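You operate a simulated robot arm through the tools that you are given. There is no shell and no other tool.

The job below is to be done with a simulated two-armed robot. You get a single attempt, and the scene is never put back.

TASK
Move the orange rail stop to about the 10 mark and lock it.
Fine: free and tighten its nut with the blue bench spanner, put the spanner back, leave the teal rail stop alone.

The check looks at the end state, three seconds after you hand in, the way a careful person would. Anything else that was tipped, shoved, dropped, spilled or broken makes it a failure.

THE ROBOT
Two 6-joint arms with two-finger grippers on one trunk that stands fixed in place. Base frame: the origin is at the foot of the trunk, x ahead of it, y to its left, z up; the work surface is at about z = 850. Readings come in mm, degrees, newtons and seconds.
The left shoulder is at [30, 178, 1038], the right one opposite. With the tool pointing down near the work surface each hand reaches from about 460 to 840 mm from the base axis, measured 20 degrees to its own side. Payload 2.54 kg a hand.
Tool frame (each hand has its own): the origin (TCP) lies between the finger pads and is the grasp point; the fingertips stand 30 mm ahead of it; z points along the fingers, y is the line along which they close. Largest opening 116 mm; the body of the gripper starts 95 mm behind the TCP.
Orientation is that of the tool frame in the base frame, as a unit quaternion [x, y, z, w]. With the fingers straight down and closing along the base's y, the tool's x points along the base's -x, its y along +y and its z along -z.

THE INTERFACE
- The arms move only by the tool move_arm. It takes "left_targets", "right_targets" or both (then of equal length, played together; a hand with none holds still); each is a list of rows, each a list of 7 numbers: the shift along the tool's x, y, z in cm, then the turn, a rotation vector about the tool's x, y, z in degrees, then the opening, from 0 (shut) to 1 (fully open). In form: [[dx, dy, dz, wx, wy, wz, fingers], ...]. A call has 1 to 20 rows; each row is the pose to reach, as a shift and turn from the pose commanded when the call began, along the tool's axes at that moment. Each row takes 0.2 s and may step no farther than 50 mm and 8.6 degrees from the row before; otherwise, or with a gripper value out of range, the whole call is refused. A pose out of reach is approached as far as the arm can. The call stops where the force on the tool passes 40 N (or 10 N more than at its start, if that is more) or the arm is blocked; 0.2 s more then pass. The fingers move at their own pace (about 153 mm/s each) and stop on an object; they squeeze with about 31 N. The grip force told is the motor's: it shows also when the fingers shut on nothing. Time passes only in rows, and 0.2 s behind the last, so rows that repeat a pose let the fingers close. It gives the time, the measured TCP pose, the force on the tool (base axes), the opening and the grip force at its end, in the units of the frame above (readings bear some noise), with the torque about the TCP (base axes, N m) and any sound that the robot's microphone picked up.
- Cameras (640 x 400 px; columns grow to the right, rows downward): "scene" is now at [53.9, 12.1, 1770.7]; the picture's right is [0.16, -0.99, 0.00], its down [-0.64, -0.11, -0.76] and it looks along [0.75, 0.12, -0.65] (base axes); focal length 318 px, centre (320, 200). "left" rides on the left gripper at [69, 15, -122] in its tool frame; the picture's right is [-0.21, 0.98, 0.00], its down [-0.83, -0.18, -0.53] and it looks along [-0.52, -0.11, 0.85] (tool axes); focal length 251 px, centre (320, 200). "right" rides on the right gripper at [69, -15, -122] in its tool frame; the picture's right is [0.22, 0.98, 0.00], its down [-0.83, 0.18, -0.53] and it looks along [-0.52, 0.11, 0.85] (tool axes); focal length 251 px, centre (320, 200). There is no depth. A picture from a camera that has moved, and an enlarged one, comes with that camera's place and axes in the base frame and with its lens.
- snapshot(camera): a new picture of that camera. The clock stands still meanwhile.
- raise_lower(by): slides the trunk up (or, below 0, down) by that many mm; the arms and the scene camera ride with it, the base frame stays. It gives what a move gives, with no picture.
- turn_head(pan, tilt): turns the head with the scene camera to pan (to the left, within 143 degrees either way) and tilt (down, from -29 to 69), counted from straight ahead of the robot. It gives what a move gives.
- close_up(camera, box): a new picture of the part [left, top, right, bottom] of that camera's present view, enlarged. The clock stands still meanwhile.
- finish_job(): hands the job in; it is judged then, once.

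Places have to be worked out from the pictures, the camera data and where the tool is seen. Open the grippers and draw the arms clear of the work before you hand the job in, unless the task says otherwise.

The tools are called after "Call:" as name(argument=value, ...) on one line, values as JSON. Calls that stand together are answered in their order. move_arm: Moves the arms, as the interface text tells. Its arguments: {"type":"object","properties":{"left_targets":{"type":"array","items":{"type":"array","items":{"type":"number"}}},"right_targets":{"type":"array","items":{"type":"array","items":{"type":"number"}}}},"required":[]} The other tools are called the same way: raise_lower (by) slides the trunk up or down; turn_head (pan, tilt) turns the head that bears the scene camera; snapshot (camera) takes a picture; close_up (camera, box) takes an enlarged picture of a part of a camera's view; finish_job () hands the job in.

At the start:

```text
clock: 0.0
left_position: [416.0, 255.9, 1345.6]
left_tool_rot: [0.0, 1.0, 0.0, 0.0]
left_ft_force: [-0.3, 0.1, 0.9]
left_wrist_torque: [-0.03, 0.0, 0.01]
left_gripper_width: 116.0
left_grip_force: 0.0
right_position: [570.2, -44.6, 1385.6]
right_tool_rot: [0.0, 1.0, 0.0, 0.0]
right_ft_force: [-0.1, 0.2, 1.0]
right_wrist_torque: [-0.01, 0.0, 0.0]
right_gripper_width: 115.9
right_grip_force: 0.0
trunk travel left (down, up): [-250.0, 290.0]
head pan, tilt: [9.4, 40.7]
```

scene: 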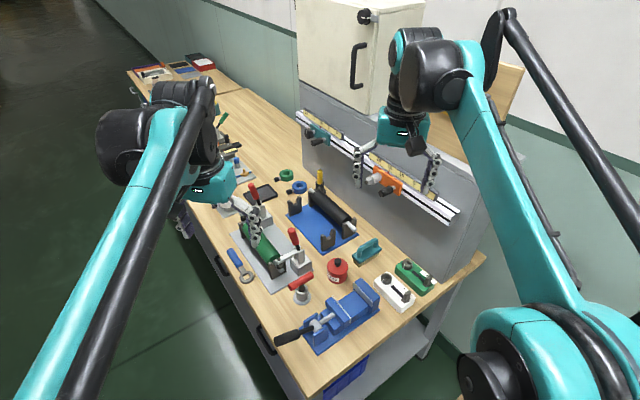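
right: 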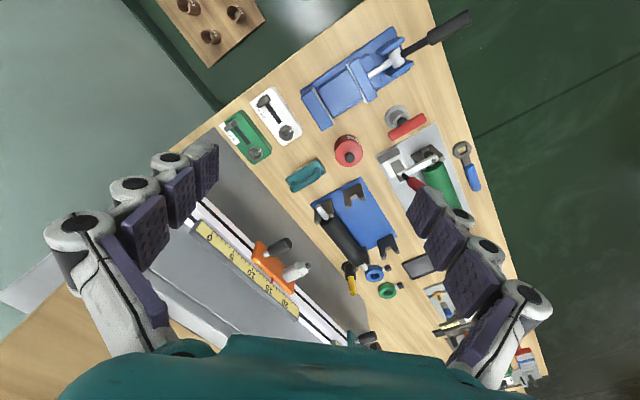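
left: 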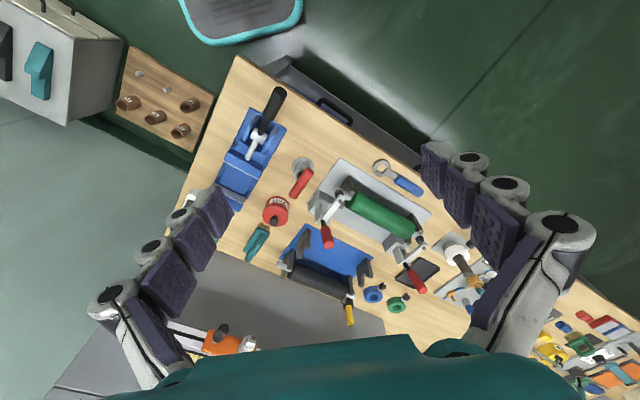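

The pictures show a rail with a ruler on an upright panel, the orange stop on it, and a blue spanner on the bench. I will take enlarged views to understand them.

Call:
close_up(camera="scene", box=[290, 90, 470, 230])

Call:
close_up(camera="right", box=[180, 190, 380, 350])

Call:
close_up(camera="scene", box=[200, 170, 360, 310])

Call:
close_up(camera="left", box=[280, 130, 480, 270])

```text
2.86 times, centred on (380, 160) of scene
camera zoom: at [53.9, 12.1, 1770.7], right [0.16, -0.99, 0.0], down [-0.64, -0.11, -0.76], along [0.75, 0.12, -0.65], focal length 908 px, centre (149, 314)
```

zoom: 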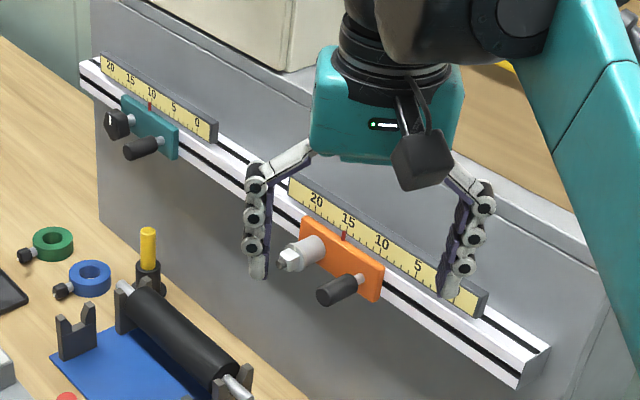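

```text
2.50 times, centred on (280, 270) of right
camera zoom: at [501.3, -61.0, 1508.0], right [-0.22, 0.98, 0.0], down [0.83, 0.18, 0.53], along [0.52, 0.11, -0.85], focal length 629 px, centre (420, 25)
```

zoom: 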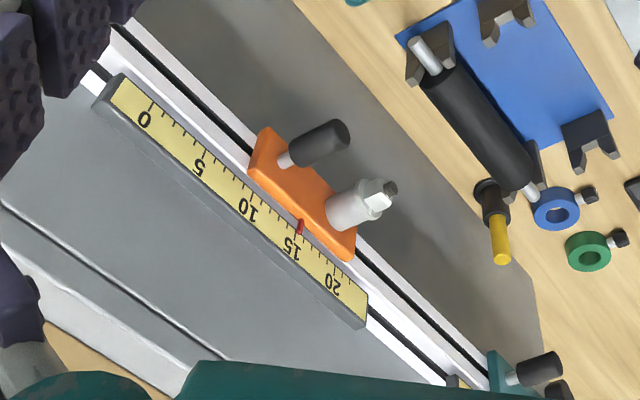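

```text
2.86 times, centred on (280, 240) of scene
camera zoom: at [53.9, 12.1, 1770.7], right [0.16, -0.99, 0.0], down [-0.64, -0.11, -0.76], along [0.75, 0.12, -0.65], focal length 908 px, centre (434, 86)
```

zoom: 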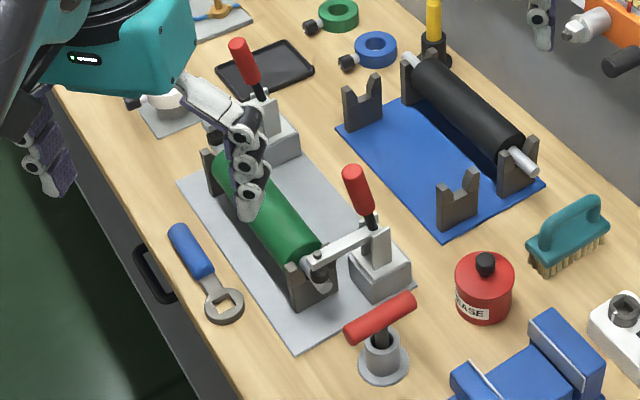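

```text
2.86 times, centred on (380, 200) of left
camera zoom: at [346.9, 272.0, 1467.5], right [0.21, 0.98, 0.0], down [0.83, -0.18, 0.53], along [0.52, -0.11, -0.85], focal length 718 px, centre (149, 200)
```

zoom: 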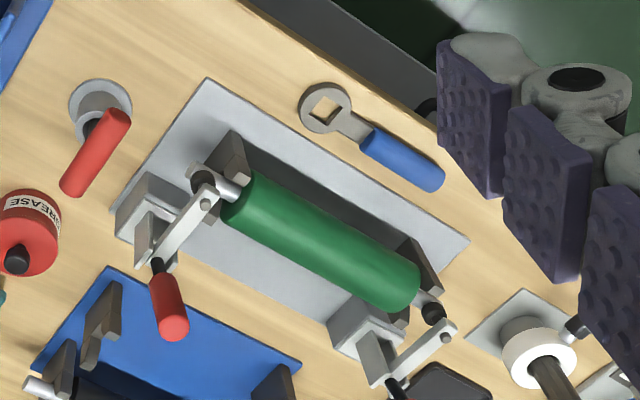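

The nut tip triangulates to about (932, -11, 1109), and the rail runs at about 45° in the horizontal plane. The spanner's ring is near (667, 373) and its handle end near (756, 467). First I draw the right arm off to the right to clear the view.

Call:
move_arm(right_targets=[[1, -4, 0, 0, 0, 0, 1], [2, -8, 0, 0, 0, 0, 1], [3, -12, 0, 0, 0, 0, 1], [4, -16, 0, 0, 0, 0, 1], [5, -20, 0, 0, 0, 0, 1], [6, -24, 0, 0, 0, 0, 1], [7, -26, 0, 0, 0, 0, 1]])

```text
clock: 1.6
left_position: [417.5, 257.0, 1345.8]
left_tool_rot: [-0.001, 1.0, 0.0, 0.0]
left_ft_force: [0.1, 0.2, 0.8]
left_wrist_torque: [0.0, -0.01, 0.03]
left_gripper_width: 115.9
left_grip_force: 0.1
right_position: [498.2, -305.7, 1384.7]
right_tool_rot: [0.0, 1.0, 0.0, 0.0]
right_ft_force: [0.4, 0.1, -0.6]
right_wrist_torque: [-0.01, -0.02, 0.0]
right_gripper_width: 115.9
right_grip_force: 0.1
trunk travel left (down, up): [-250.0, 290.0]
head pan, tilt: [9.4, 40.7]
```

The right hand is clear now. Next I bring the left hand's camera before the orange stop to look at its nut face-on, staying about 100 mm off the panel.

Call:
move_arm(left_targets=[[-3.13, -1.36, 1.72, 1.64, -3.99, 2.9, 1], [-6.26, -2.71, 3.44, 3.28, -7.99, 5.8, 1], [-9.39, -4.07, 5.16, 4.92, -11.98, 8.7, 1], [-12.5, -5.4, 6.9, 6.56, -15.97, 11.6, 1], [-15.6, -6.8, 8.6, 8.2, -19.96, 14.5, 1], [-18.8, -8.1, 10.3, 9.84, -23.96, 17.4, 1], [-21.9, -9.5, 12.05, 11.48, -27.95, 20.3, 1], [-25, -10.9, 13.8, 13.12, -31.94, 23.2, 1], [-28.2, -12.2, 15.5, 14.76, -35.94, 26.1, 1], [-31.3, -13.6, 17.2, 16.4, -39.93, 29, 1], [-34.4, -14.9, 18.9, 18.04, -43.92, 31.9, 1], [-37.5, -16.3, 20.7, 19.68, -47.91, 34.8, 1]])

Call:
snapshot(camera="left")

Call:
snapshot(camera="scene")

```text
clock: 4.2
left_position: [794.4, 93.6, 1137.2]
left_tool_rot: [0.288, 0.856, -0.163, 0.397]
left_ft_force: [0.3, 0.1, -0.5]
left_wrist_torque: [0.02, 0.01, -0.03]
left_gripper_width: 115.9
left_grip_force: 0.2
right_position: [501.5, -305.1, 1384.8]
right_tool_rot: [-0.001, 1.0, 0.0, 0.0]
right_ft_force: [-1.1, -1.0, -0.7]
right_wrist_torque: [0.01, 0.05, 0.0]
right_gripper_width: 116.4
right_grip_force: 0.1
trunk travel left (down, up): [-250.0, 290.0]
head pan, tilt: [9.4, 40.7]
```

```text
taken
camera left: at [694.6, 192.1, 1160.3], right [0.72, 0.68, 0.12], down [0.0, -0.17, 0.99], along [0.69, -0.71, -0.12], focal length 251 px, centre (320, 200)
```

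left: 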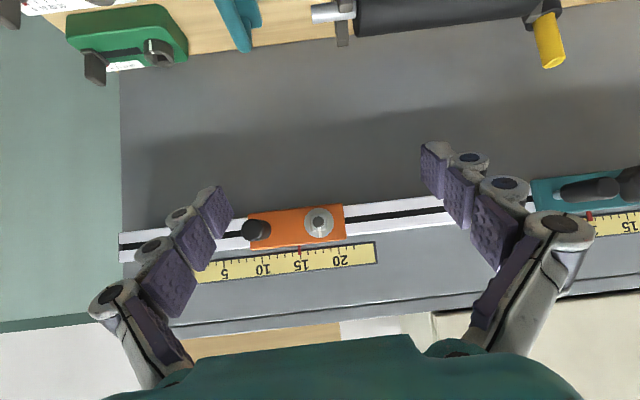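

```text
taken
camera scene: at [56.3, 12.0, 1770.6], right [0.16, -0.99, 0.0], down [-0.64, -0.11, -0.76], along [0.75, 0.12, -0.65], focal length 318 px, centre (320, 200)
```

scene: 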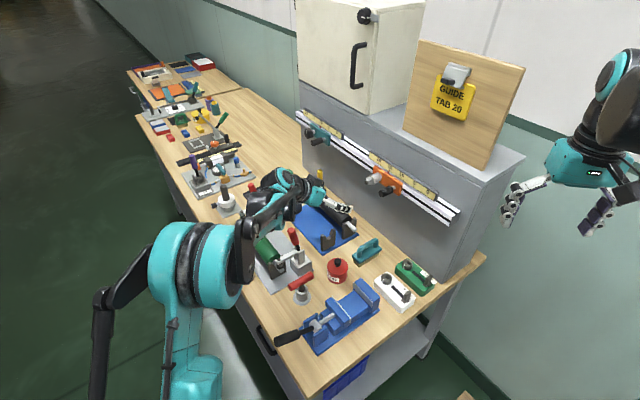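

The view is upside down but clear. I enlarge the stop, and the yellow tag on the board in case it matters.

Call:
close_up(camera="left", box=[180, 180, 400, 300])

Call:
close_up(camera="scene", box=[420, 50, 500, 130])

Call:
close_up(camera="scene", box=[340, 150, 440, 210])

Call:
close_up(camera="scene", box=[170, 170, 330, 300])

```text
2.91 times, centred on (290, 240) of left
camera zoom: at [694.6, 192.1, 1160.3], right [0.72, 0.68, 0.12], down [0.0, -0.17, 0.99], along [0.69, -0.71, -0.12], focal length 731 px, centre (407, 84)
```

zoom: 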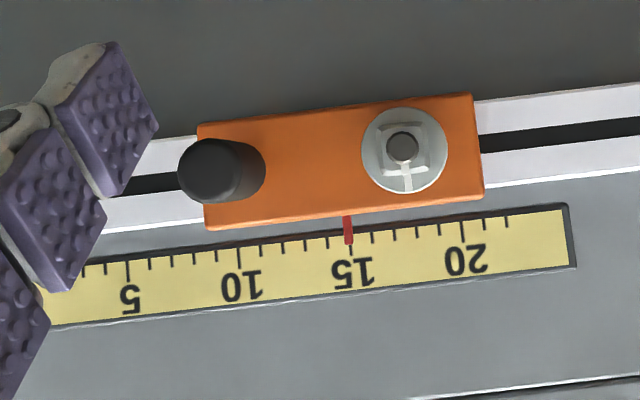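

```text
5.00 times, centred on (460, 90) of scene
camera zoom: at [56.3, 12.0, 1770.6], right [0.16, -0.99, 0.0], down [-0.64, -0.11, -0.76], along [0.75, 0.12, -0.65], focal length 1588 px, centre (-380, 750)
```

zoom: 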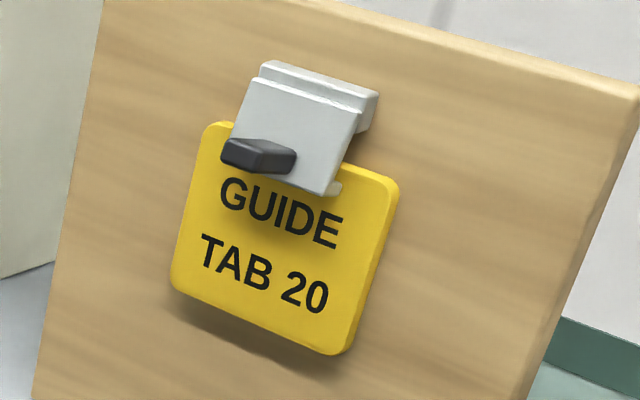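

```text
6.40 times, centred on (390, 180) of scene
camera zoom: at [56.3, 12.0, 1770.6], right [0.16, -0.99, 0.0], down [-0.64, -0.11, -0.76], along [0.75, 0.12, -0.65], focal length 2033 px, centre (-128, 328)
```

zoom: 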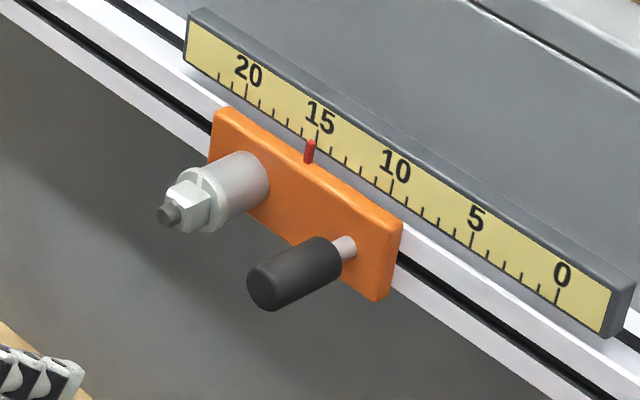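

```text
3.08 times, centred on (250, 235) of scene
camera zoom: at [56.3, 12.0, 1770.6], right [0.16, -0.99, 0.0], down [-0.64, -0.11, -0.76], along [0.75, 0.12, -0.65], focal length 978 px, centre (535, 92)
```

zoom: 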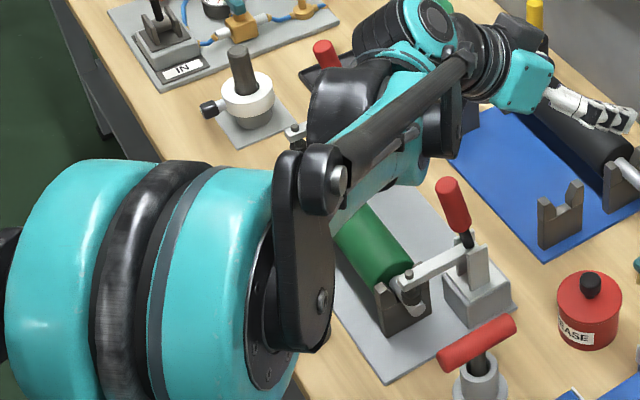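

The nut is square, roughly aligned with the rail, with its tip at about (878, -3, 1151). The red pointer is at 15, the scale is 10 mm per unit, and there is a black knob about 70 mm to the right. Now I move the left hand above the spanner, turned to match its handle, and look at it.

Call:
move_arm(left_targets=[[1.46, 1.62, -1.47, -3.1, 2.95, -6.09, 1], [2.92, 3.24, -2.95, -6.2, 5.91, -12.18, 1], [4.38, 4.86, -4.42, -9.3, 8.86, -18.28, 1], [5.85, 6.48, -5.89, -12.4, 11.8, -24.37, 1], [7.31, 8.1, -7.37, -15.5, 14.77, -30.46, 1], [8.77, 9.72, -8.84, -18.6, 17.72, -36.55, 1], [10.23, 11.33, -10.31, -21.7, 20.68, -42.65, 1], [11.69, 12.95, -11.78, -24.8, 23.63, -48.74, 1], [13.15, 14.57, -13.26, -27.9, 26.58, -54.83, 1], [14.62, 16.19, -14.73, -31, 29.54, -60.92, 1], [16.08, 17.81, -16.2, -34.1, 32.49, -67.02, 1], [17.54, 19.43, -17.68, -37.2, 35.45, -73.11, 1], [19, 21.05, -19.15, -40.3, 38.4, -79.2, 1]])

Call:
snapshot(camera="left")

Call:
snapshot(camera="scene")

```text
clock: 7.0
left_position: [712.7, 426.6, 1102.0]
left_tool_rot: [-0.408, 0.913, 0.001, 0.0]
left_ft_force: [0.6, 0.5, -1.3]
left_wrist_torque: [0.01, 0.01, 0.02]
left_gripper_width: 116.0
left_grip_force: 0.1
right_position: [499.0, -304.9, 1384.6]
right_tool_rot: [0.0, 1.0, -0.001, 0.0]
right_ft_force: [0.6, 0.6, -0.1]
right_wrist_torque: [-0.06, 0.03, 0.0]
right_gripper_width: 116.0
right_grip_force: 0.0
trunk travel left (down, up): [-250.0, 290.0]
head pan, tilt: [9.4, 40.7]
```

```text
taken
camera left: at [654.6, 384.7, 1223.4], right [-0.58, 0.81, 0.0], down [0.69, 0.49, 0.53], along [0.43, 0.31, -0.85], focal length 251 px, centre (320, 200)
```

left: 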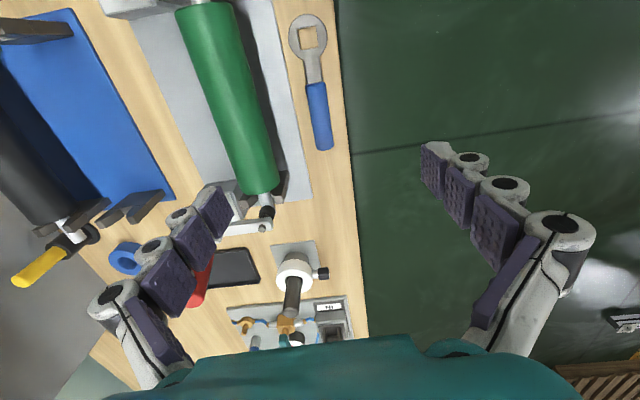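

```text
taken
camera scene: at [54.9, 13.5, 1770.6], right [0.16, -0.99, 0.0], down [-0.64, -0.11, -0.76], along [0.75, 0.12, -0.65], focal length 318 px, centre (320, 200)
```

scene: 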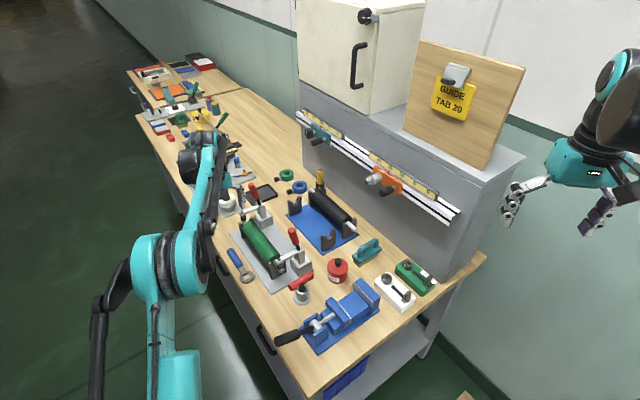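

Call:
close_up(camera="left", box=[260, 0, 380, 160])

Call:
close_up(camera="scene", box=[210, 230, 280, 300])

```text
2.50 times, centred on (320, 80) of left
camera zoom: at [654.6, 384.7, 1223.4], right [-0.58, 0.81, 0.0], down [0.69, 0.49, 0.53], along [0.43, 0.31, -0.85], focal length 629 px, centre (320, 500)
```

zoom: 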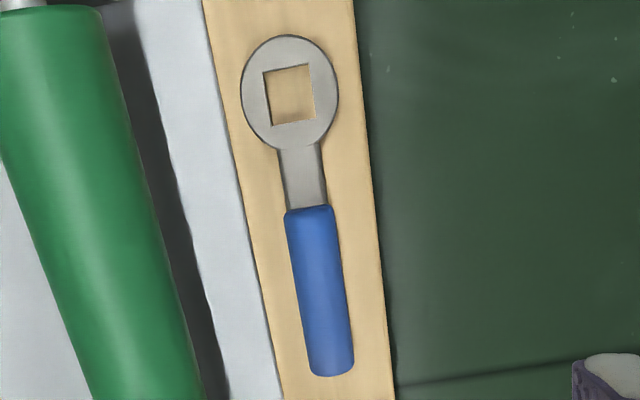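

```text
5.71 times, centred on (245, 265) of scene
camera zoom: at [54.9, 13.5, 1770.6], right [0.16, -0.99, 0.0], down [-0.64, -0.11, -0.76], along [0.75, 0.12, -0.65], focal length 1815 px, centre (749, -171)
```

zoom: 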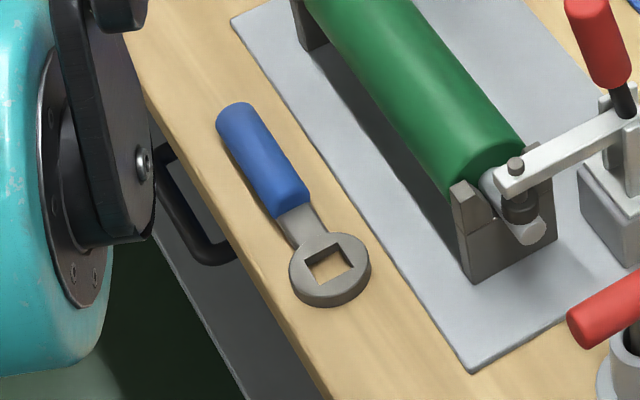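

The spanner's hole is square and lines up with its handle; the ring is at about (662, 371) and mid-handle at about (729, 438), lying at 45°. I go over mid-handle with the fingers pre-closed to about 44 mm so that they clear the plate and roller beside it, then look again.

Call:
move_arm(left_targets=[[-0.5, -0.1, 2.5, 0, 0, 0.8, 0.7], [-1.0, -0.2, 5, 0, 0, 1.6, 0.5], [-1.5, -0.3, 7.5, 0, 0, 2.4, 0.38], [-1.92, -0.43, 10, 0, 0, 3.2, 0.38], [-1.92, -0.43, 12, 0, 0, 3.2, 0.38], [-1.92, -0.43, 12, 0, 0, 3.2, 0.38]])

Call:
snapshot(camera="left")

Call:
close_up(camera="scene", box=[190, 200, 310, 300])

```text
clock: 8.4
left_position: [729.7, 435.7, 982.4]
left_tool_rot: [-0.382, 0.924, -0.001, 0.0]
left_ft_force: [-0.1, 0.1, 0.0]
left_wrist_torque: [-0.01, 0.01, -0.02]
left_gripper_width: 44.1
left_grip_force: 0.1
right_position: [499.0, -306.2, 1385.2]
right_tool_rot: [0.0, 1.0, 0.0, -0.001]
right_ft_force: [0.6, -0.3, -0.4]
right_wrist_torque: [-0.04, 0.0, -0.01]
right_gripper_width: 116.0
right_grip_force: 0.1
trunk travel left (down, up): [-250.0, 290.0]
head pan, tilt: [9.4, 40.7]
```

```text
taken
camera left: at [668.4, 398.6, 1103.7], right [-0.54, 0.84, 0.0], down [0.71, 0.45, 0.53], along [0.45, 0.29, -0.85], focal length 251 px, centre (320, 200)
```

left: 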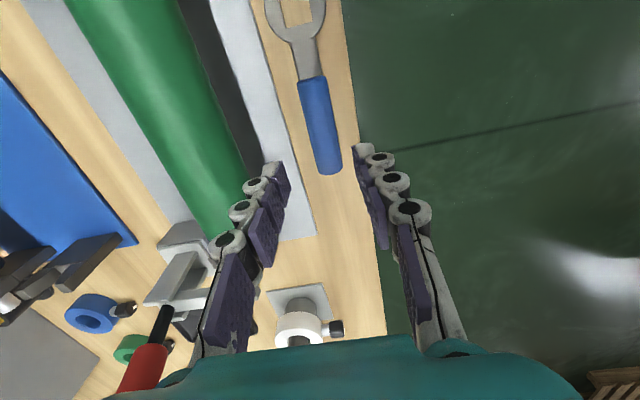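

```text
4.00 times, centred on (250, 250) of scene
camera zoom: at [53.9, 12.1, 1770.7], right [0.16, -0.99, 0.0], down [-0.64, -0.11, -0.76], along [0.75, 0.12, -0.65], focal length 1271 px, centre (600, 0)
```

zoom: 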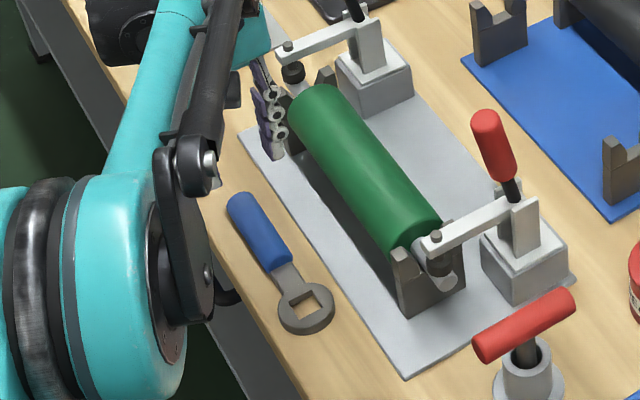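

The hand is nearly centred over the handle, with about 3 mm to correct sideways. I descend to put the fingertips about 4 mm above the bench and close.

Call:
move_arm(left_targets=[[0, 0.3, 2.5, 0, 0, 0, 0.38], [0, 0.3, 5, 0, 0, 0, 0.38], [0, 0.3, 7.5, 0, 0, 0, 0.38], [0, 0.3, 8.8, 0, 0, 0, 0.38], [0, 0.3, 9.8, 0, 0, 0, 0.38]])

Call:
snapshot(camera="left")

```text
clock: 9.6
left_position: [727.9, 439.2, 882.3]
left_tool_rot: [-0.382, 0.924, 0.001, 0.0]
left_ft_force: [0.4, 0.6, 0.3]
left_wrist_torque: [0.0, -0.04, 0.01]
left_gripper_width: 44.0
left_grip_force: 0.0
right_position: [500.1, -305.4, 1385.1]
right_tool_rot: [0.0, 1.0, 0.0, -0.001]
right_ft_force: [1.3, 0.1, -0.2]
right_wrist_torque: [-0.02, 0.0, 0.02]
right_gripper_width: 115.8
right_grip_force: 0.2
trunk travel left (down, up): [-250.0, 290.0]
head pan, tilt: [9.4, 40.7]
```

```text
taken
camera left: at [666.1, 401.0, 1004.6], right [-0.54, 0.84, 0.0], down [0.71, 0.45, 0.53], along [0.45, 0.29, -0.85], focal length 251 px, centre (320, 200)
```

left: 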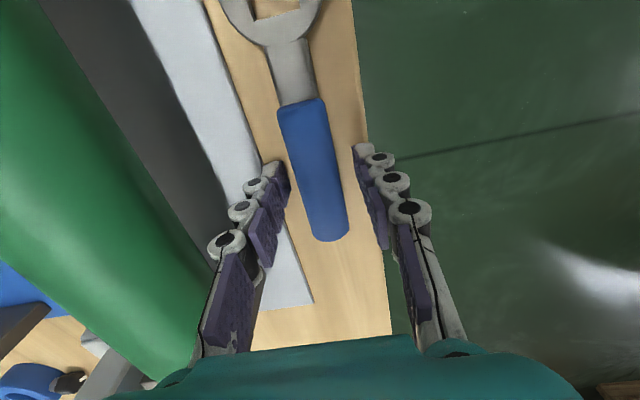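

The handle lies between the fingertips with free space on both sides, so I close on it.

Call:
move_arm(left_targets=[[0, 0, 0, 0, 0, 0, 0.25], [0, 0, 0, 0, 0, 0, 0], [0, 0, 0, 0, 0, 0, 0], [0, 0, 0, 0, 0, 0, 0]])

Call:
snapshot(camera="left")

```text
clock: 10.6
left_position: [726.5, 438.7, 883.0]
left_tool_rot: [-0.383, 0.924, 0.0, -0.001]
left_ft_force: [-0.8, -0.6, 0.0]
left_wrist_torque: [-0.01, 0.0, 0.05]
left_gripper_width: 25.6
left_grip_force: 31.0
right_position: [499.6, -306.1, 1384.2]
right_tool_rot: [0.0, 1.0, 0.0, 0.0]
right_ft_force: [0.4, -0.3, 0.8]
right_wrist_torque: [-0.03, 0.0, 0.01]
right_gripper_width: 116.1
right_grip_force: 0.1
trunk travel left (down, up): [-250.0, 290.0]
head pan, tilt: [9.4, 40.7]
```

```text
taken
camera left: at [665.9, 400.8, 1005.0], right [-0.54, 0.84, 0.0], down [0.71, 0.45, 0.53], along [0.45, 0.29, -0.85], focal length 251 px, centre (320, 200)
```

left: 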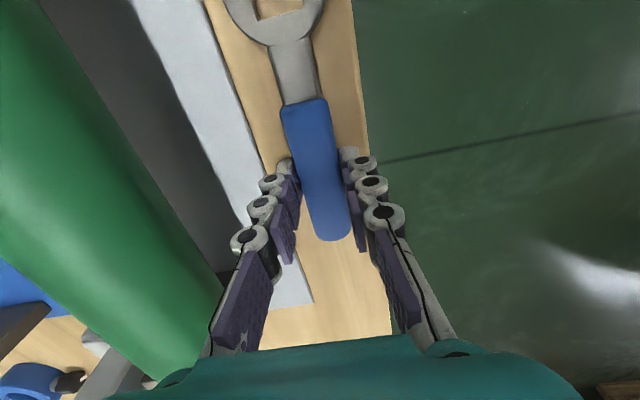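

The grip holds at 25.6 mm and 31 N. I lift the spanner straight up 20 cm and look.

Call:
move_arm(left_targets=[[0, 0, -1, 0, 0, 0, 0], [0, 0, -3, 0, 0, 0, 0], [0, 0, -6, 0, 0, 0, 0], [0, 0, -10, 0, 0, 0, 0], [0, 0, -15, 0, 0, 0, 0], [0, 0, -20, 0, 0, 0, 0], [0, 0, -24, 0, 0, 0, 0]])

Call:
snapshot(camera="left")

Call:
close_up(camera="scene", box=[170, 170, 330, 290])

```text
clock: 12.2
left_position: [726.4, 439.1, 1123.7]
left_tool_rot: [-0.382, 0.924, -0.001, 0.0]
left_ft_force: [0.4, -0.4, -2.0]
left_wrist_torque: [0.04, -0.06, -0.01]
left_gripper_width: 25.4
left_grip_force: 31.1
right_position: [500.0, -306.9, 1384.7]
right_tool_rot: [-0.001, 1.0, 0.0, -0.001]
right_ft_force: [0.2, 0.3, -0.1]
right_wrist_torque: [0.0, -0.05, 0.0]
right_gripper_width: 116.0
right_grip_force: 0.0
trunk travel left (down, up): [-250.0, 290.0]
head pan, tilt: [9.4, 40.7]
```

```text
taken
camera left: at [665.6, 400.3, 1246.3], right [-0.54, 0.84, 0.0], down [0.71, 0.45, 0.53], along [0.45, 0.29, -0.85], focal length 251 px, centre (320, 200)
```

left: 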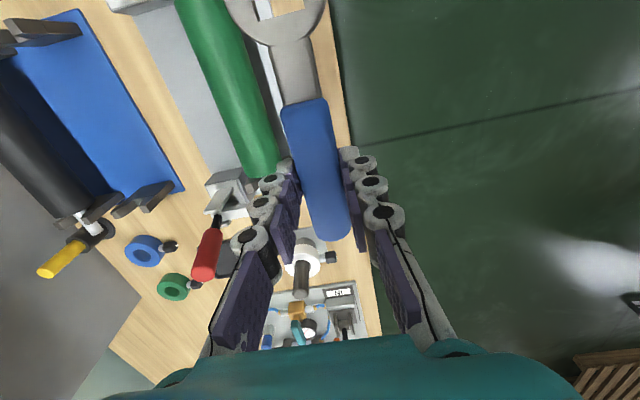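

```text
3.33 times, centred on (250, 230) of scene
camera zoom: at [53.8, 12.0, 1770.7], right [0.16, -0.99, 0.0], down [-0.64, -0.11, -0.76], along [0.75, 0.12, -0.65], focal length 1059 px, centre (553, 100)
```

zoom: 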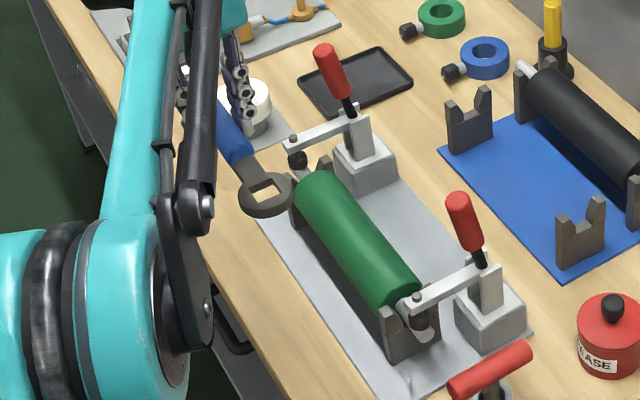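

The spanner stays firm and level in the grip, with its ring about 94 mm from the TCP along tool x. I now carry it to a stand-off before the nut, with the spanner upright (ring below, handle up) and the tool pointing into the panel, 110 mm short.

Call:
move_arm(left_targets=[[1.37, -1.88, -0.81, 4.62, -4.62, 4.62, 0], [2.74, -3.77, -1.63, 9.24, -9.24, 9.24, 0], [4.11, -5.65, -2.44, 13.86, -13.86, 13.86, 0], [5.48, -7.53, -3.26, 18.48, -18.48, 18.48, 0], [6.85, -9.42, -4.07, 23.09, -23.09, 23.09, 0], [8.22, -11.3, -4.88, 27.71, -27.71, 27.71, 0], [9.59, -13.18, -5.7, 32.33, -32.33, 32.33, 0], [10.96, -15.07, -6.51, 36.95, -36.95, 36.95, 0], [12.33, -16.95, -7.33, 41.57, -41.57, 41.57, 0], [13.7, -18.83, -8.14, 46.19, -46.19, 46.19, 0], [15.07, -20.72, -8.95, 50.81, -50.81, 50.81, 0], [16.44, -22.6, -9.77, 55.42, -55.42, 55.42, 0], [17.81, -24.48, -10.58, 60.04, -60.04, 60.04, 0], [19.18, -26.37, -11.4, 64.66, -64.66, 64.66, 0], [20.55, -28.25, -12.21, 69.28, -69.28, 69.28, 0]])

Call:
snapshot(camera="left")

Call:
snapshot(camera="scene")

```text
clock: 15.4
left_position: [782.1, 93.2, 1244.6]
left_tool_rot: [0.272, 0.653, -0.272, 0.653]
left_ft_force: [1.2, -0.9, -1.9]
left_wrist_torque: [0.02, 0.01, 0.01]
left_gripper_width: 25.5
left_grip_force: 30.9
right_position: [500.0, -305.5, 1384.2]
right_tool_rot: [0.0, 1.0, 0.001, -0.001]
right_ft_force: [0.4, 0.0, -2.0]
right_wrist_torque: [0.02, 0.0, -0.03]
right_gripper_width: 116.0
right_grip_force: 0.0
trunk travel left (down, up): [-250.0, 290.0]
head pan, tilt: [9.4, 40.7]
```

```text
taken
camera left: at [705.7, 190.2, 1176.9], right [0.69, 0.69, 0.22], down [-0.51, 0.25, 0.83], along [0.51, -0.68, 0.52], focal length 251 px, centre (320, 200)
```

left: 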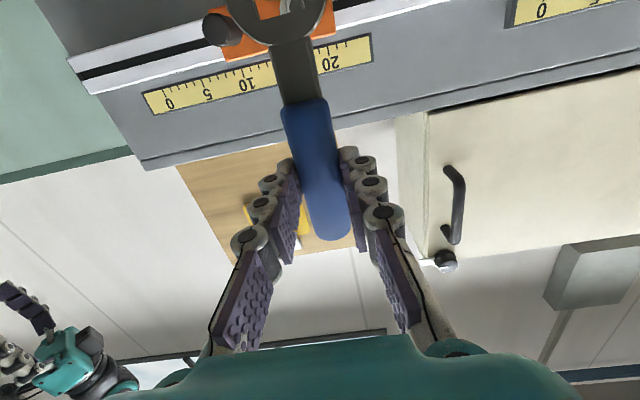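

```text
taken
camera scene: at [55.4, 11.7, 1770.6], right [0.16, -0.99, 0.0], down [-0.64, -0.11, -0.76], along [0.75, 0.12, -0.65], focal length 318 px, centre (320, 200)
```

scene: 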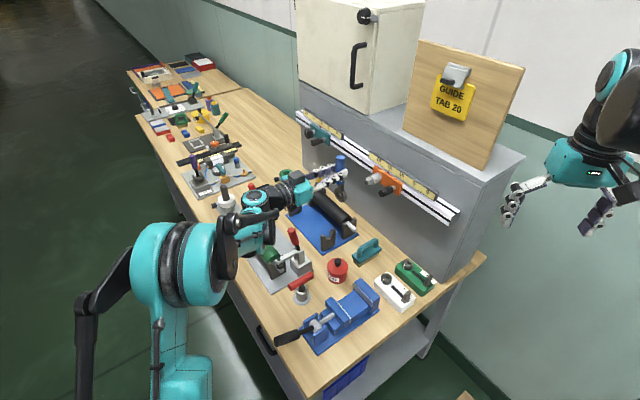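

The pose is right and the arm had no trouble. I enlarge both views to gauge how ring and nut line up.

Call:
close_up(camera="scene", box=[300, 130, 420, 210])

Call:
close_up(camera="left", box=[180, 0, 400, 130])

```text
5.00 times, centred on (360, 170) of scene
camera zoom: at [55.4, 11.7, 1770.6], right [0.16, -0.99, 0.0], down [-0.64, -0.11, -0.76], along [0.75, 0.12, -0.65], focal length 1588 px, centre (120, 350)
```

zoom: 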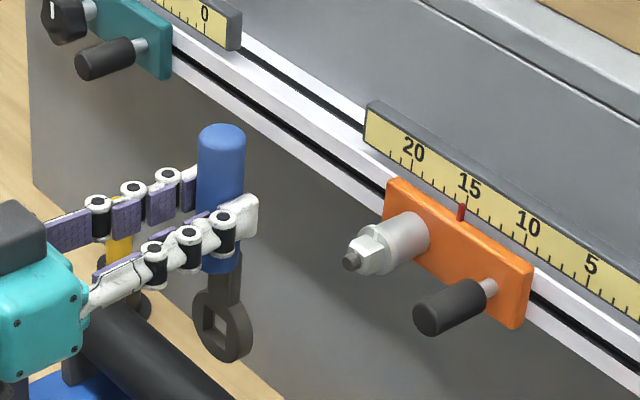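

```text
2.91 times, centred on (290, 65) of left
camera zoom: at [705.7, 190.2, 1176.9], right [0.69, 0.69, 0.22], down [-0.51, 0.25, 0.83], along [0.51, -0.68, 0.52], focal length 731 px, centre (407, 593)
```

zoom: 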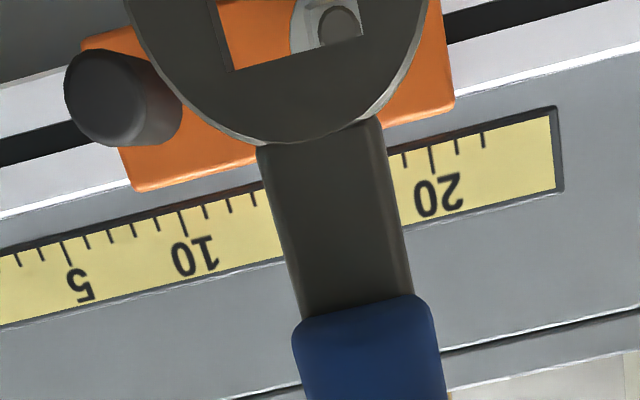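

Through the hole I can already see the bolt stub, and both cameras put its tip near (879, -2, 1148), with the spanner aligned to within a degree. I advance 70 mm with a slight lateral correction and check again.

Call:
move_arm(left_targets=[[0.1, 0.1, 2, 0, 0, 0, 0], [0.2, 0.1, 4, 0, 0, 0, 0], [0.25, 0.1, 5.5, 0, 0, 0, 0], [0.25, 0.1, 7, 0, 0, 0, 0]])

Call:
close_up(camera="scene", box=[320, 140, 420, 210])

Call:
close_up(camera="left", box=[180, 0, 400, 130])

```text
clock: 16.4
left_position: [832.0, 42.8, 1242.2]
left_tool_rot: [0.272, 0.653, -0.271, 0.653]
left_ft_force: [0.9, 0.4, -2.3]
left_wrist_torque: [0.03, 0.05, 0.03]
left_gripper_width: 25.3
left_grip_force: 30.6
right_position: [500.5, -306.2, 1385.1]
right_tool_rot: [-0.001, 1.0, -0.001, 0.0]
right_ft_force: [0.9, -0.5, -0.7]
right_wrist_torque: [0.02, 0.0, -0.01]
right_gripper_width: 116.1
right_grip_force: 0.0
trunk travel left (down, up): [-250.0, 290.0]
head pan, tilt: [9.4, 40.7]
```

```text
5.71 times, centred on (370, 175) of scene
camera zoom: at [55.1, 11.5, 1770.6], right [0.16, -0.99, 0.0], down [-0.64, -0.11, -0.76], along [0.75, 0.12, -0.65], focal length 1815 px, centre (34, 343)
```

zoom: 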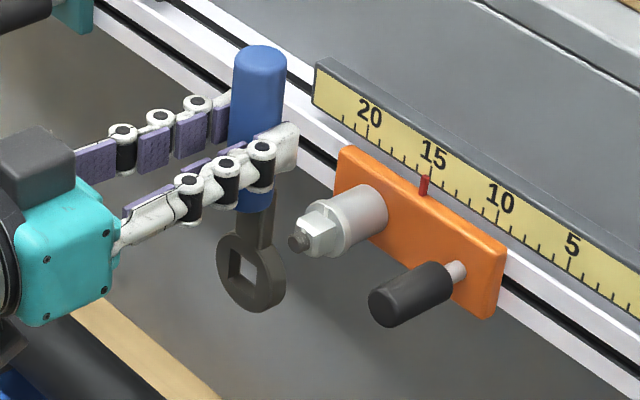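

```text
2.91 times, centred on (290, 65) of left
camera zoom: at [755.6, 140.3, 1173.9], right [0.69, 0.69, 0.22], down [-0.51, 0.25, 0.83], along [0.52, -0.68, 0.52], focal length 731 px, centre (407, 593)
```

zoom: 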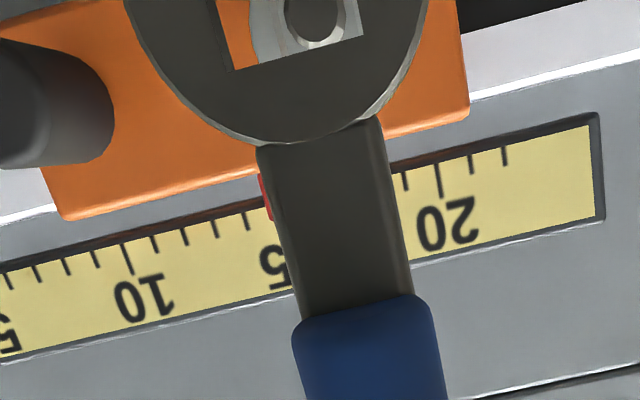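

Both cameras agree on the stub tip at (879.5, -2.6, 1148); the ring sits about 1.5 mm too far right and 1 mm low. I correct that and advance 36 mm, so that just the stub is inside the hole.

Call:
move_arm(left_targets=[[-0.1, 0.15, 1, 0, 0, 0, 0], [-0.1, 0.15, 2, 0, 0, 0, 0], [-0.1, 0.15, 2.8, 0, 0, 0, 0], [-0.1, 0.15, 3.6, 0, 0, 0, 0]])

Call:
close_up(camera="scene", box=[340, 150, 420, 200])

Call:
close_up(camera="left", box=[220, 0, 360, 80])

```text
clock: 17.4
left_position: [859.1, 19.5, 1243.5]
left_tool_rot: [0.273, 0.653, -0.271, 0.652]
left_ft_force: [-0.8, -0.6, -2.0]
left_wrist_torque: [0.04, 0.05, 0.02]
left_gripper_width: 25.4
left_grip_force: 31.3
right_position: [500.3, -306.6, 1384.8]
right_tool_rot: [0.0, 1.0, -0.001, 0.0]
right_ft_force: [-0.1, 0.5, 0.0]
right_wrist_torque: [0.01, 0.03, 0.0]
right_gripper_width: 116.0
right_grip_force: 0.0
trunk travel left (down, up): [-250.0, 290.0]
head pan, tilt: [9.4, 40.7]
```

```text
8.00 times, centred on (380, 175) of scene
camera zoom: at [54.8, 11.7, 1770.6], right [0.16, -0.99, 0.0], down [-0.64, -0.11, -0.76], along [0.75, 0.12, -0.65], focal length 2542 px, centre (-160, 400)
```

zoom: 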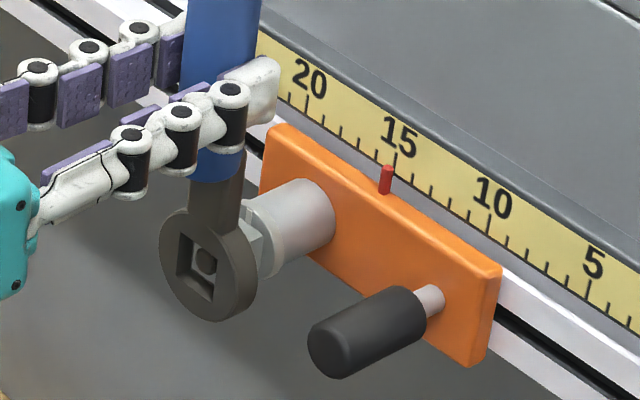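

```text
4.57 times, centred on (290, 40) of left
camera zoom: at [781.7, 116.5, 1174.7], right [0.69, 0.69, 0.22], down [-0.51, 0.25, 0.83], along [0.52, -0.68, 0.52], focal length 1149 px, centre (457, 931)
```

zoom: 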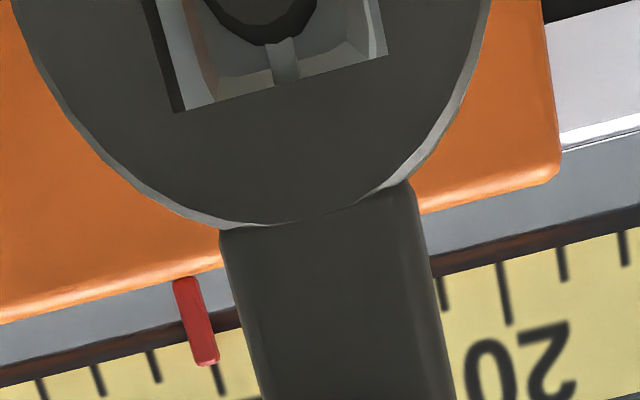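

The stub is centred in the hole and the nut's flats lie parallel to the hole's edges. I push on slowly over the nut, watching force.

Call:
move_arm(left_targets=[[0, 0, 0.3, 0, 0, 0, 0], [0, 0, 0.6, 0, 0, 0, 0], [0, 0, 0.9, 0, 0, 0, 0], [0, 0, 1.2, 0, 0, 0, 0]])

Call:
close_up(camera="scene", box=[340, 150, 420, 200])

Call:
close_up(camera="left", box=[220, 0, 360, 80])

```text
clock: 18.4
left_position: [866.3, 11.6, 1242.6]
left_tool_rot: [0.271, 0.653, -0.271, 0.653]
left_ft_force: [0.0, 0.8, -1.8]
left_wrist_torque: [0.02, 0.02, -0.03]
left_gripper_width: 25.5
left_grip_force: 31.1
right_position: [499.6, -306.3, 1385.8]
right_tool_rot: [0.0, 1.0, 0.0, 0.0]
right_ft_force: [1.0, -0.5, -0.1]
right_wrist_torque: [-0.01, -0.02, 0.03]
right_gripper_width: 116.1
right_grip_force: 0.0
trunk travel left (down, up): [-250.0, 290.0]
head pan, tilt: [9.4, 40.7]
```

```text
8.00 times, centred on (380, 175) of scene
camera zoom: at [54.5, 12.0, 1770.6], right [0.16, -0.99, 0.0], down [-0.64, -0.11, -0.76], along [0.75, 0.12, -0.65], focal length 2542 px, centre (-160, 400)
```

zoom: 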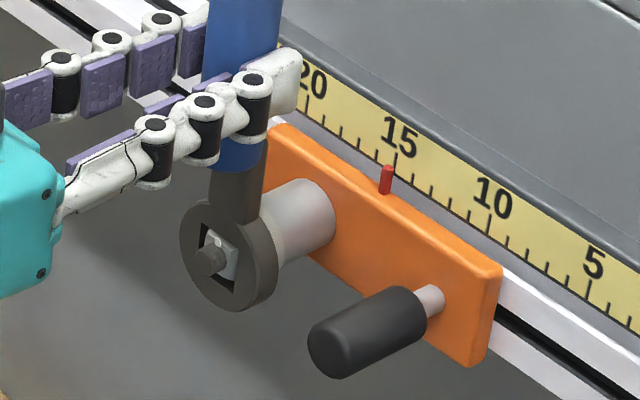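

```text
4.57 times, centred on (290, 40) of left
camera zoom: at [789.7, 108.7, 1174.5], right [0.69, 0.69, 0.22], down [-0.51, 0.25, 0.83], along [0.52, -0.68, 0.52], focal length 1149 px, centre (457, 931)
```

zoom: 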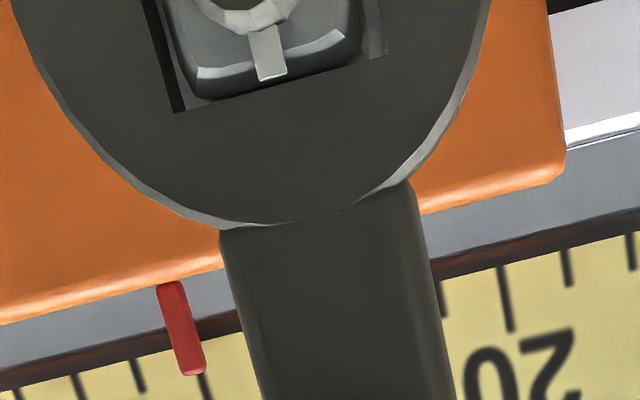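

The nut now stands inside the hole. I advance 4 mm more for full engagement and watch for the flange.

Call:
move_arm(left_targets=[[0, 0, 0.2, 0, 0, 0, 0], [0, 0, 0.4, 0, 0, 0, 0], [0, 0, 0.4, 0, 0, 0, 0]])

Call:
close_up(camera="scene", box=[340, 150, 420, 200])

Call:
close_up(camera="left", box=[220, 0, 360, 80])

```text
clock: 19.2
left_position: [869.0, 8.0, 1243.2]
left_tool_rot: [0.272, 0.653, -0.272, 0.653]
left_ft_force: [-2.5, 1.4, -1.6]
left_wrist_torque: [0.2, 0.22, 0.04]
left_gripper_width: 25.3
left_grip_force: 30.8
right_position: [499.7, -305.9, 1386.0]
right_tool_rot: [-0.001, 1.0, 0.0, 0.0]
right_ft_force: [0.0, -0.7, -0.4]
right_wrist_torque: [-0.01, -0.01, -0.03]
right_gripper_width: 115.8
right_grip_force: 0.0
trunk travel left (down, up): [-250.0, 290.0]
head pan, tilt: [9.4, 40.7]
```

```text
8.00 times, centred on (380, 175) of scene
camera zoom: at [53.7, 12.5, 1770.7], right [0.16, -0.99, 0.0], down [-0.64, -0.11, -0.76], along [0.75, 0.12, -0.65], focal length 2542 px, centre (-160, 400)
```

zoom: 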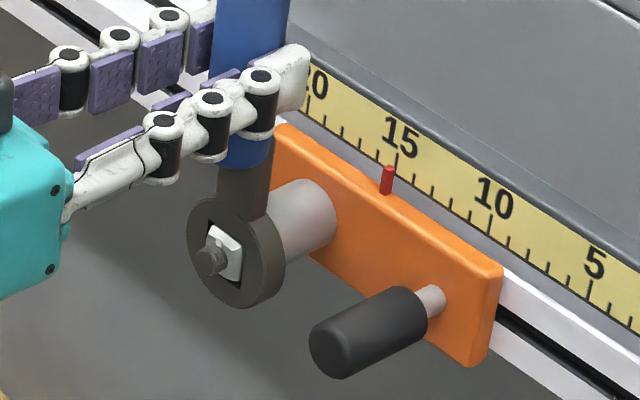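

```text
4.57 times, centred on (290, 40) of left
camera zoom: at [792.0, 106.4, 1174.8], right [0.69, 0.69, 0.22], down [-0.51, 0.25, 0.83], along [0.52, -0.68, 0.52], focal length 1149 px, centre (457, 931)
```

zoom: 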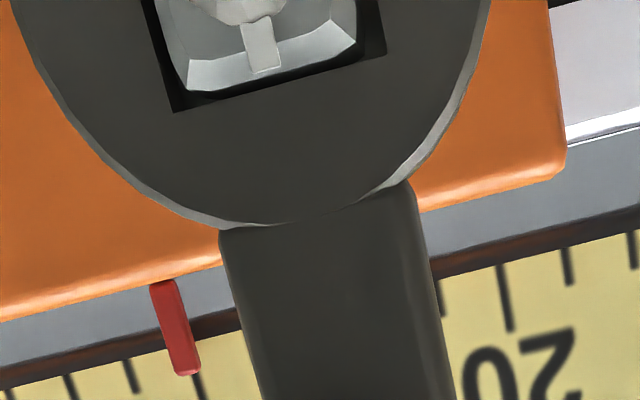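

The ring just touches the flange (about 3 N), so the nut is fully engaged. I ease back 1 mm, recentre by 1 mm, and swing the handle up-to-left, counter-clockwise about the nut's axis, by 28° at first.

Call:
move_arm(left_targets=[[0, -0.1, -0.1, 0, 0, 0, 0], [0.023, 0.559, -0.1, 0, 0, -4, 0], [0.092, 1.215, -0.1, 0, 0, -8, 0], [0.206, 1.865, -0.1, 0, 0, -12, 0], [0.366, 2.505, -0.1, 0, 0, -16, 0], [0.57, 3.132, -0.1, 0, 0, -20, 0], [0.817, 3.744, -0.1, 0, 0, -24, 0], [1.106, 4.337, -0.1, 0, 0, -28, 0]])

Call:
close_up(camera="scene", box=[340, 150, 420, 200])

Call:
close_up(camera="left", box=[220, 0, 360, 80])

```text
clock: 21.0
left_position: [897.6, 39.3, 1232.1]
left_tool_rot: [0.105, 0.699, -0.422, 0.568]
left_ft_force: [9.0, 2.7, 15.3]
left_wrist_torque: [-0.41, -0.6, 0.38]
left_gripper_width: 25.5
left_grip_force: 31.4
right_position: [498.6, -305.3, 1386.2]
right_tool_rot: [0.0, 1.0, 0.0, 0.001]
right_ft_force: [-0.2, 0.3, -0.2]
right_wrist_torque: [0.01, 0.02, -0.01]
right_gripper_width: 115.9
right_grip_force: 0.0
trunk travel left (down, up): [-250.0, 290.0]
head pan, tilt: [9.4, 40.7]
```

```text
8.00 times, centred on (380, 175) of scene
camera zoom: at [53.4, 12.7, 1770.8], right [0.16, -0.99, 0.0], down [-0.64, -0.11, -0.76], along [0.75, 0.12, -0.65], focal length 2542 px, centre (-160, 400)
```

zoom: 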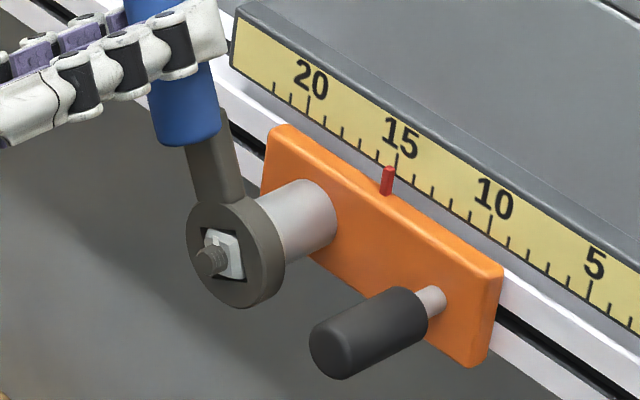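

```text
4.57 times, centred on (290, 40) of left
camera zoom: at [797.5, 113.6, 1165.5], right [0.68, 0.68, -0.27], down [-0.22, 0.54, 0.81], along [0.7, -0.5, 0.51], focal length 1149 px, centre (457, 931)
```

zoom: 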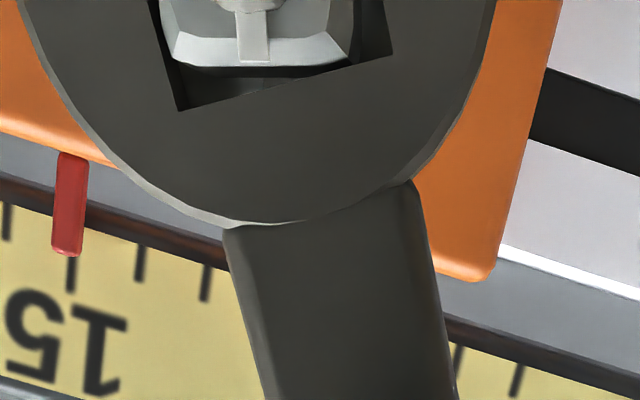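

The force is mostly radial (about 19 N upward on the tool) with little torque, and the nut seems to have begun to turn while the hole has about 14° of play. I ease the hand outward 1.5 mm and continue the swing by another 32°.

Call:
move_arm(left_targets=[[-0.15, 0, 0, 0, 0, 0, 0], [-0.127, 0.659, 0, 0, 0, -4, 0], [-0.058, 1.315, 0, 0, 0, -8, 0], [0.056, 1.965, 0, 0, 0, -12, 0], [0.216, 2.605, 0, 0, 0, -16, 0]])

Call:
close_up(camera="scene", box=[340, 150, 420, 200])

Call:
close_up(camera="left", box=[220, 0, 360, 80])

```text
clock: 22.2
left_position: [913.7, 55.7, 1217.6]
left_tool_rot: [0.007, 0.707, -0.496, 0.504]
left_ft_force: [-6.5, 3.0, -2.5]
left_wrist_torque: [0.33, 0.22, -0.42]
left_gripper_width: 25.6
left_grip_force: 31.6
right_position: [499.0, -305.8, 1385.7]
right_tool_rot: [0.0, 1.0, 0.0, 0.0]
right_ft_force: [-0.1, -0.7, 0.2]
right_wrist_torque: [0.01, -0.03, 0.0]
right_gripper_width: 115.8
right_grip_force: 0.2
trunk travel left (down, up): [-250.0, 290.0]
head pan, tilt: [9.4, 40.7]
```

```text
8.00 times, centred on (380, 175) of scene
camera zoom: at [53.1, 12.7, 1770.6], right [0.16, -0.99, 0.0], down [-0.64, -0.11, -0.76], along [0.75, 0.12, -0.65], focal length 2542 px, centre (-160, 400)
```

zoom: 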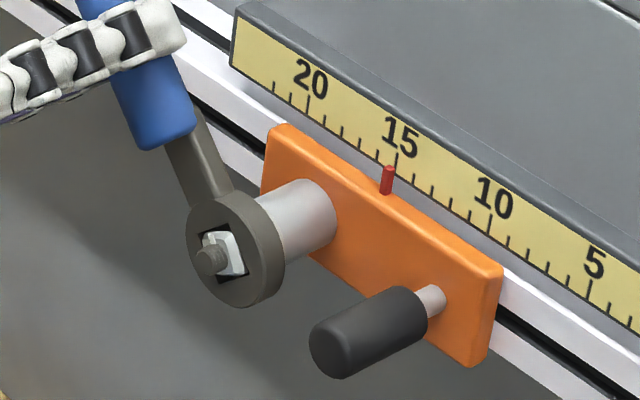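

```text
4.57 times, centred on (290, 40) of left
camera zoom: at [800.2, 116.0, 1158.3], right [0.6, 0.6, -0.52], down [-0.06, 0.69, 0.72], along [0.79, -0.4, 0.45], focal length 1149 px, centre (457, 931)
```

zoom: 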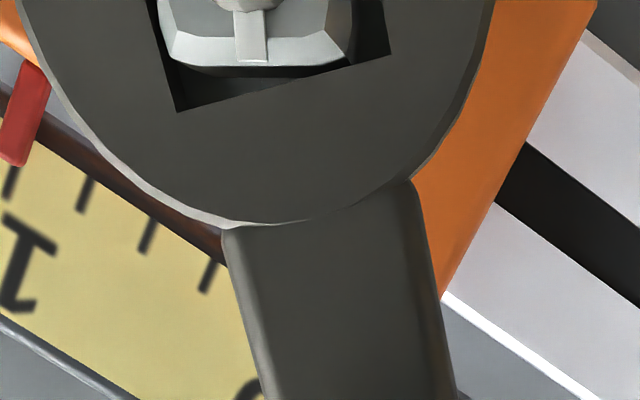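

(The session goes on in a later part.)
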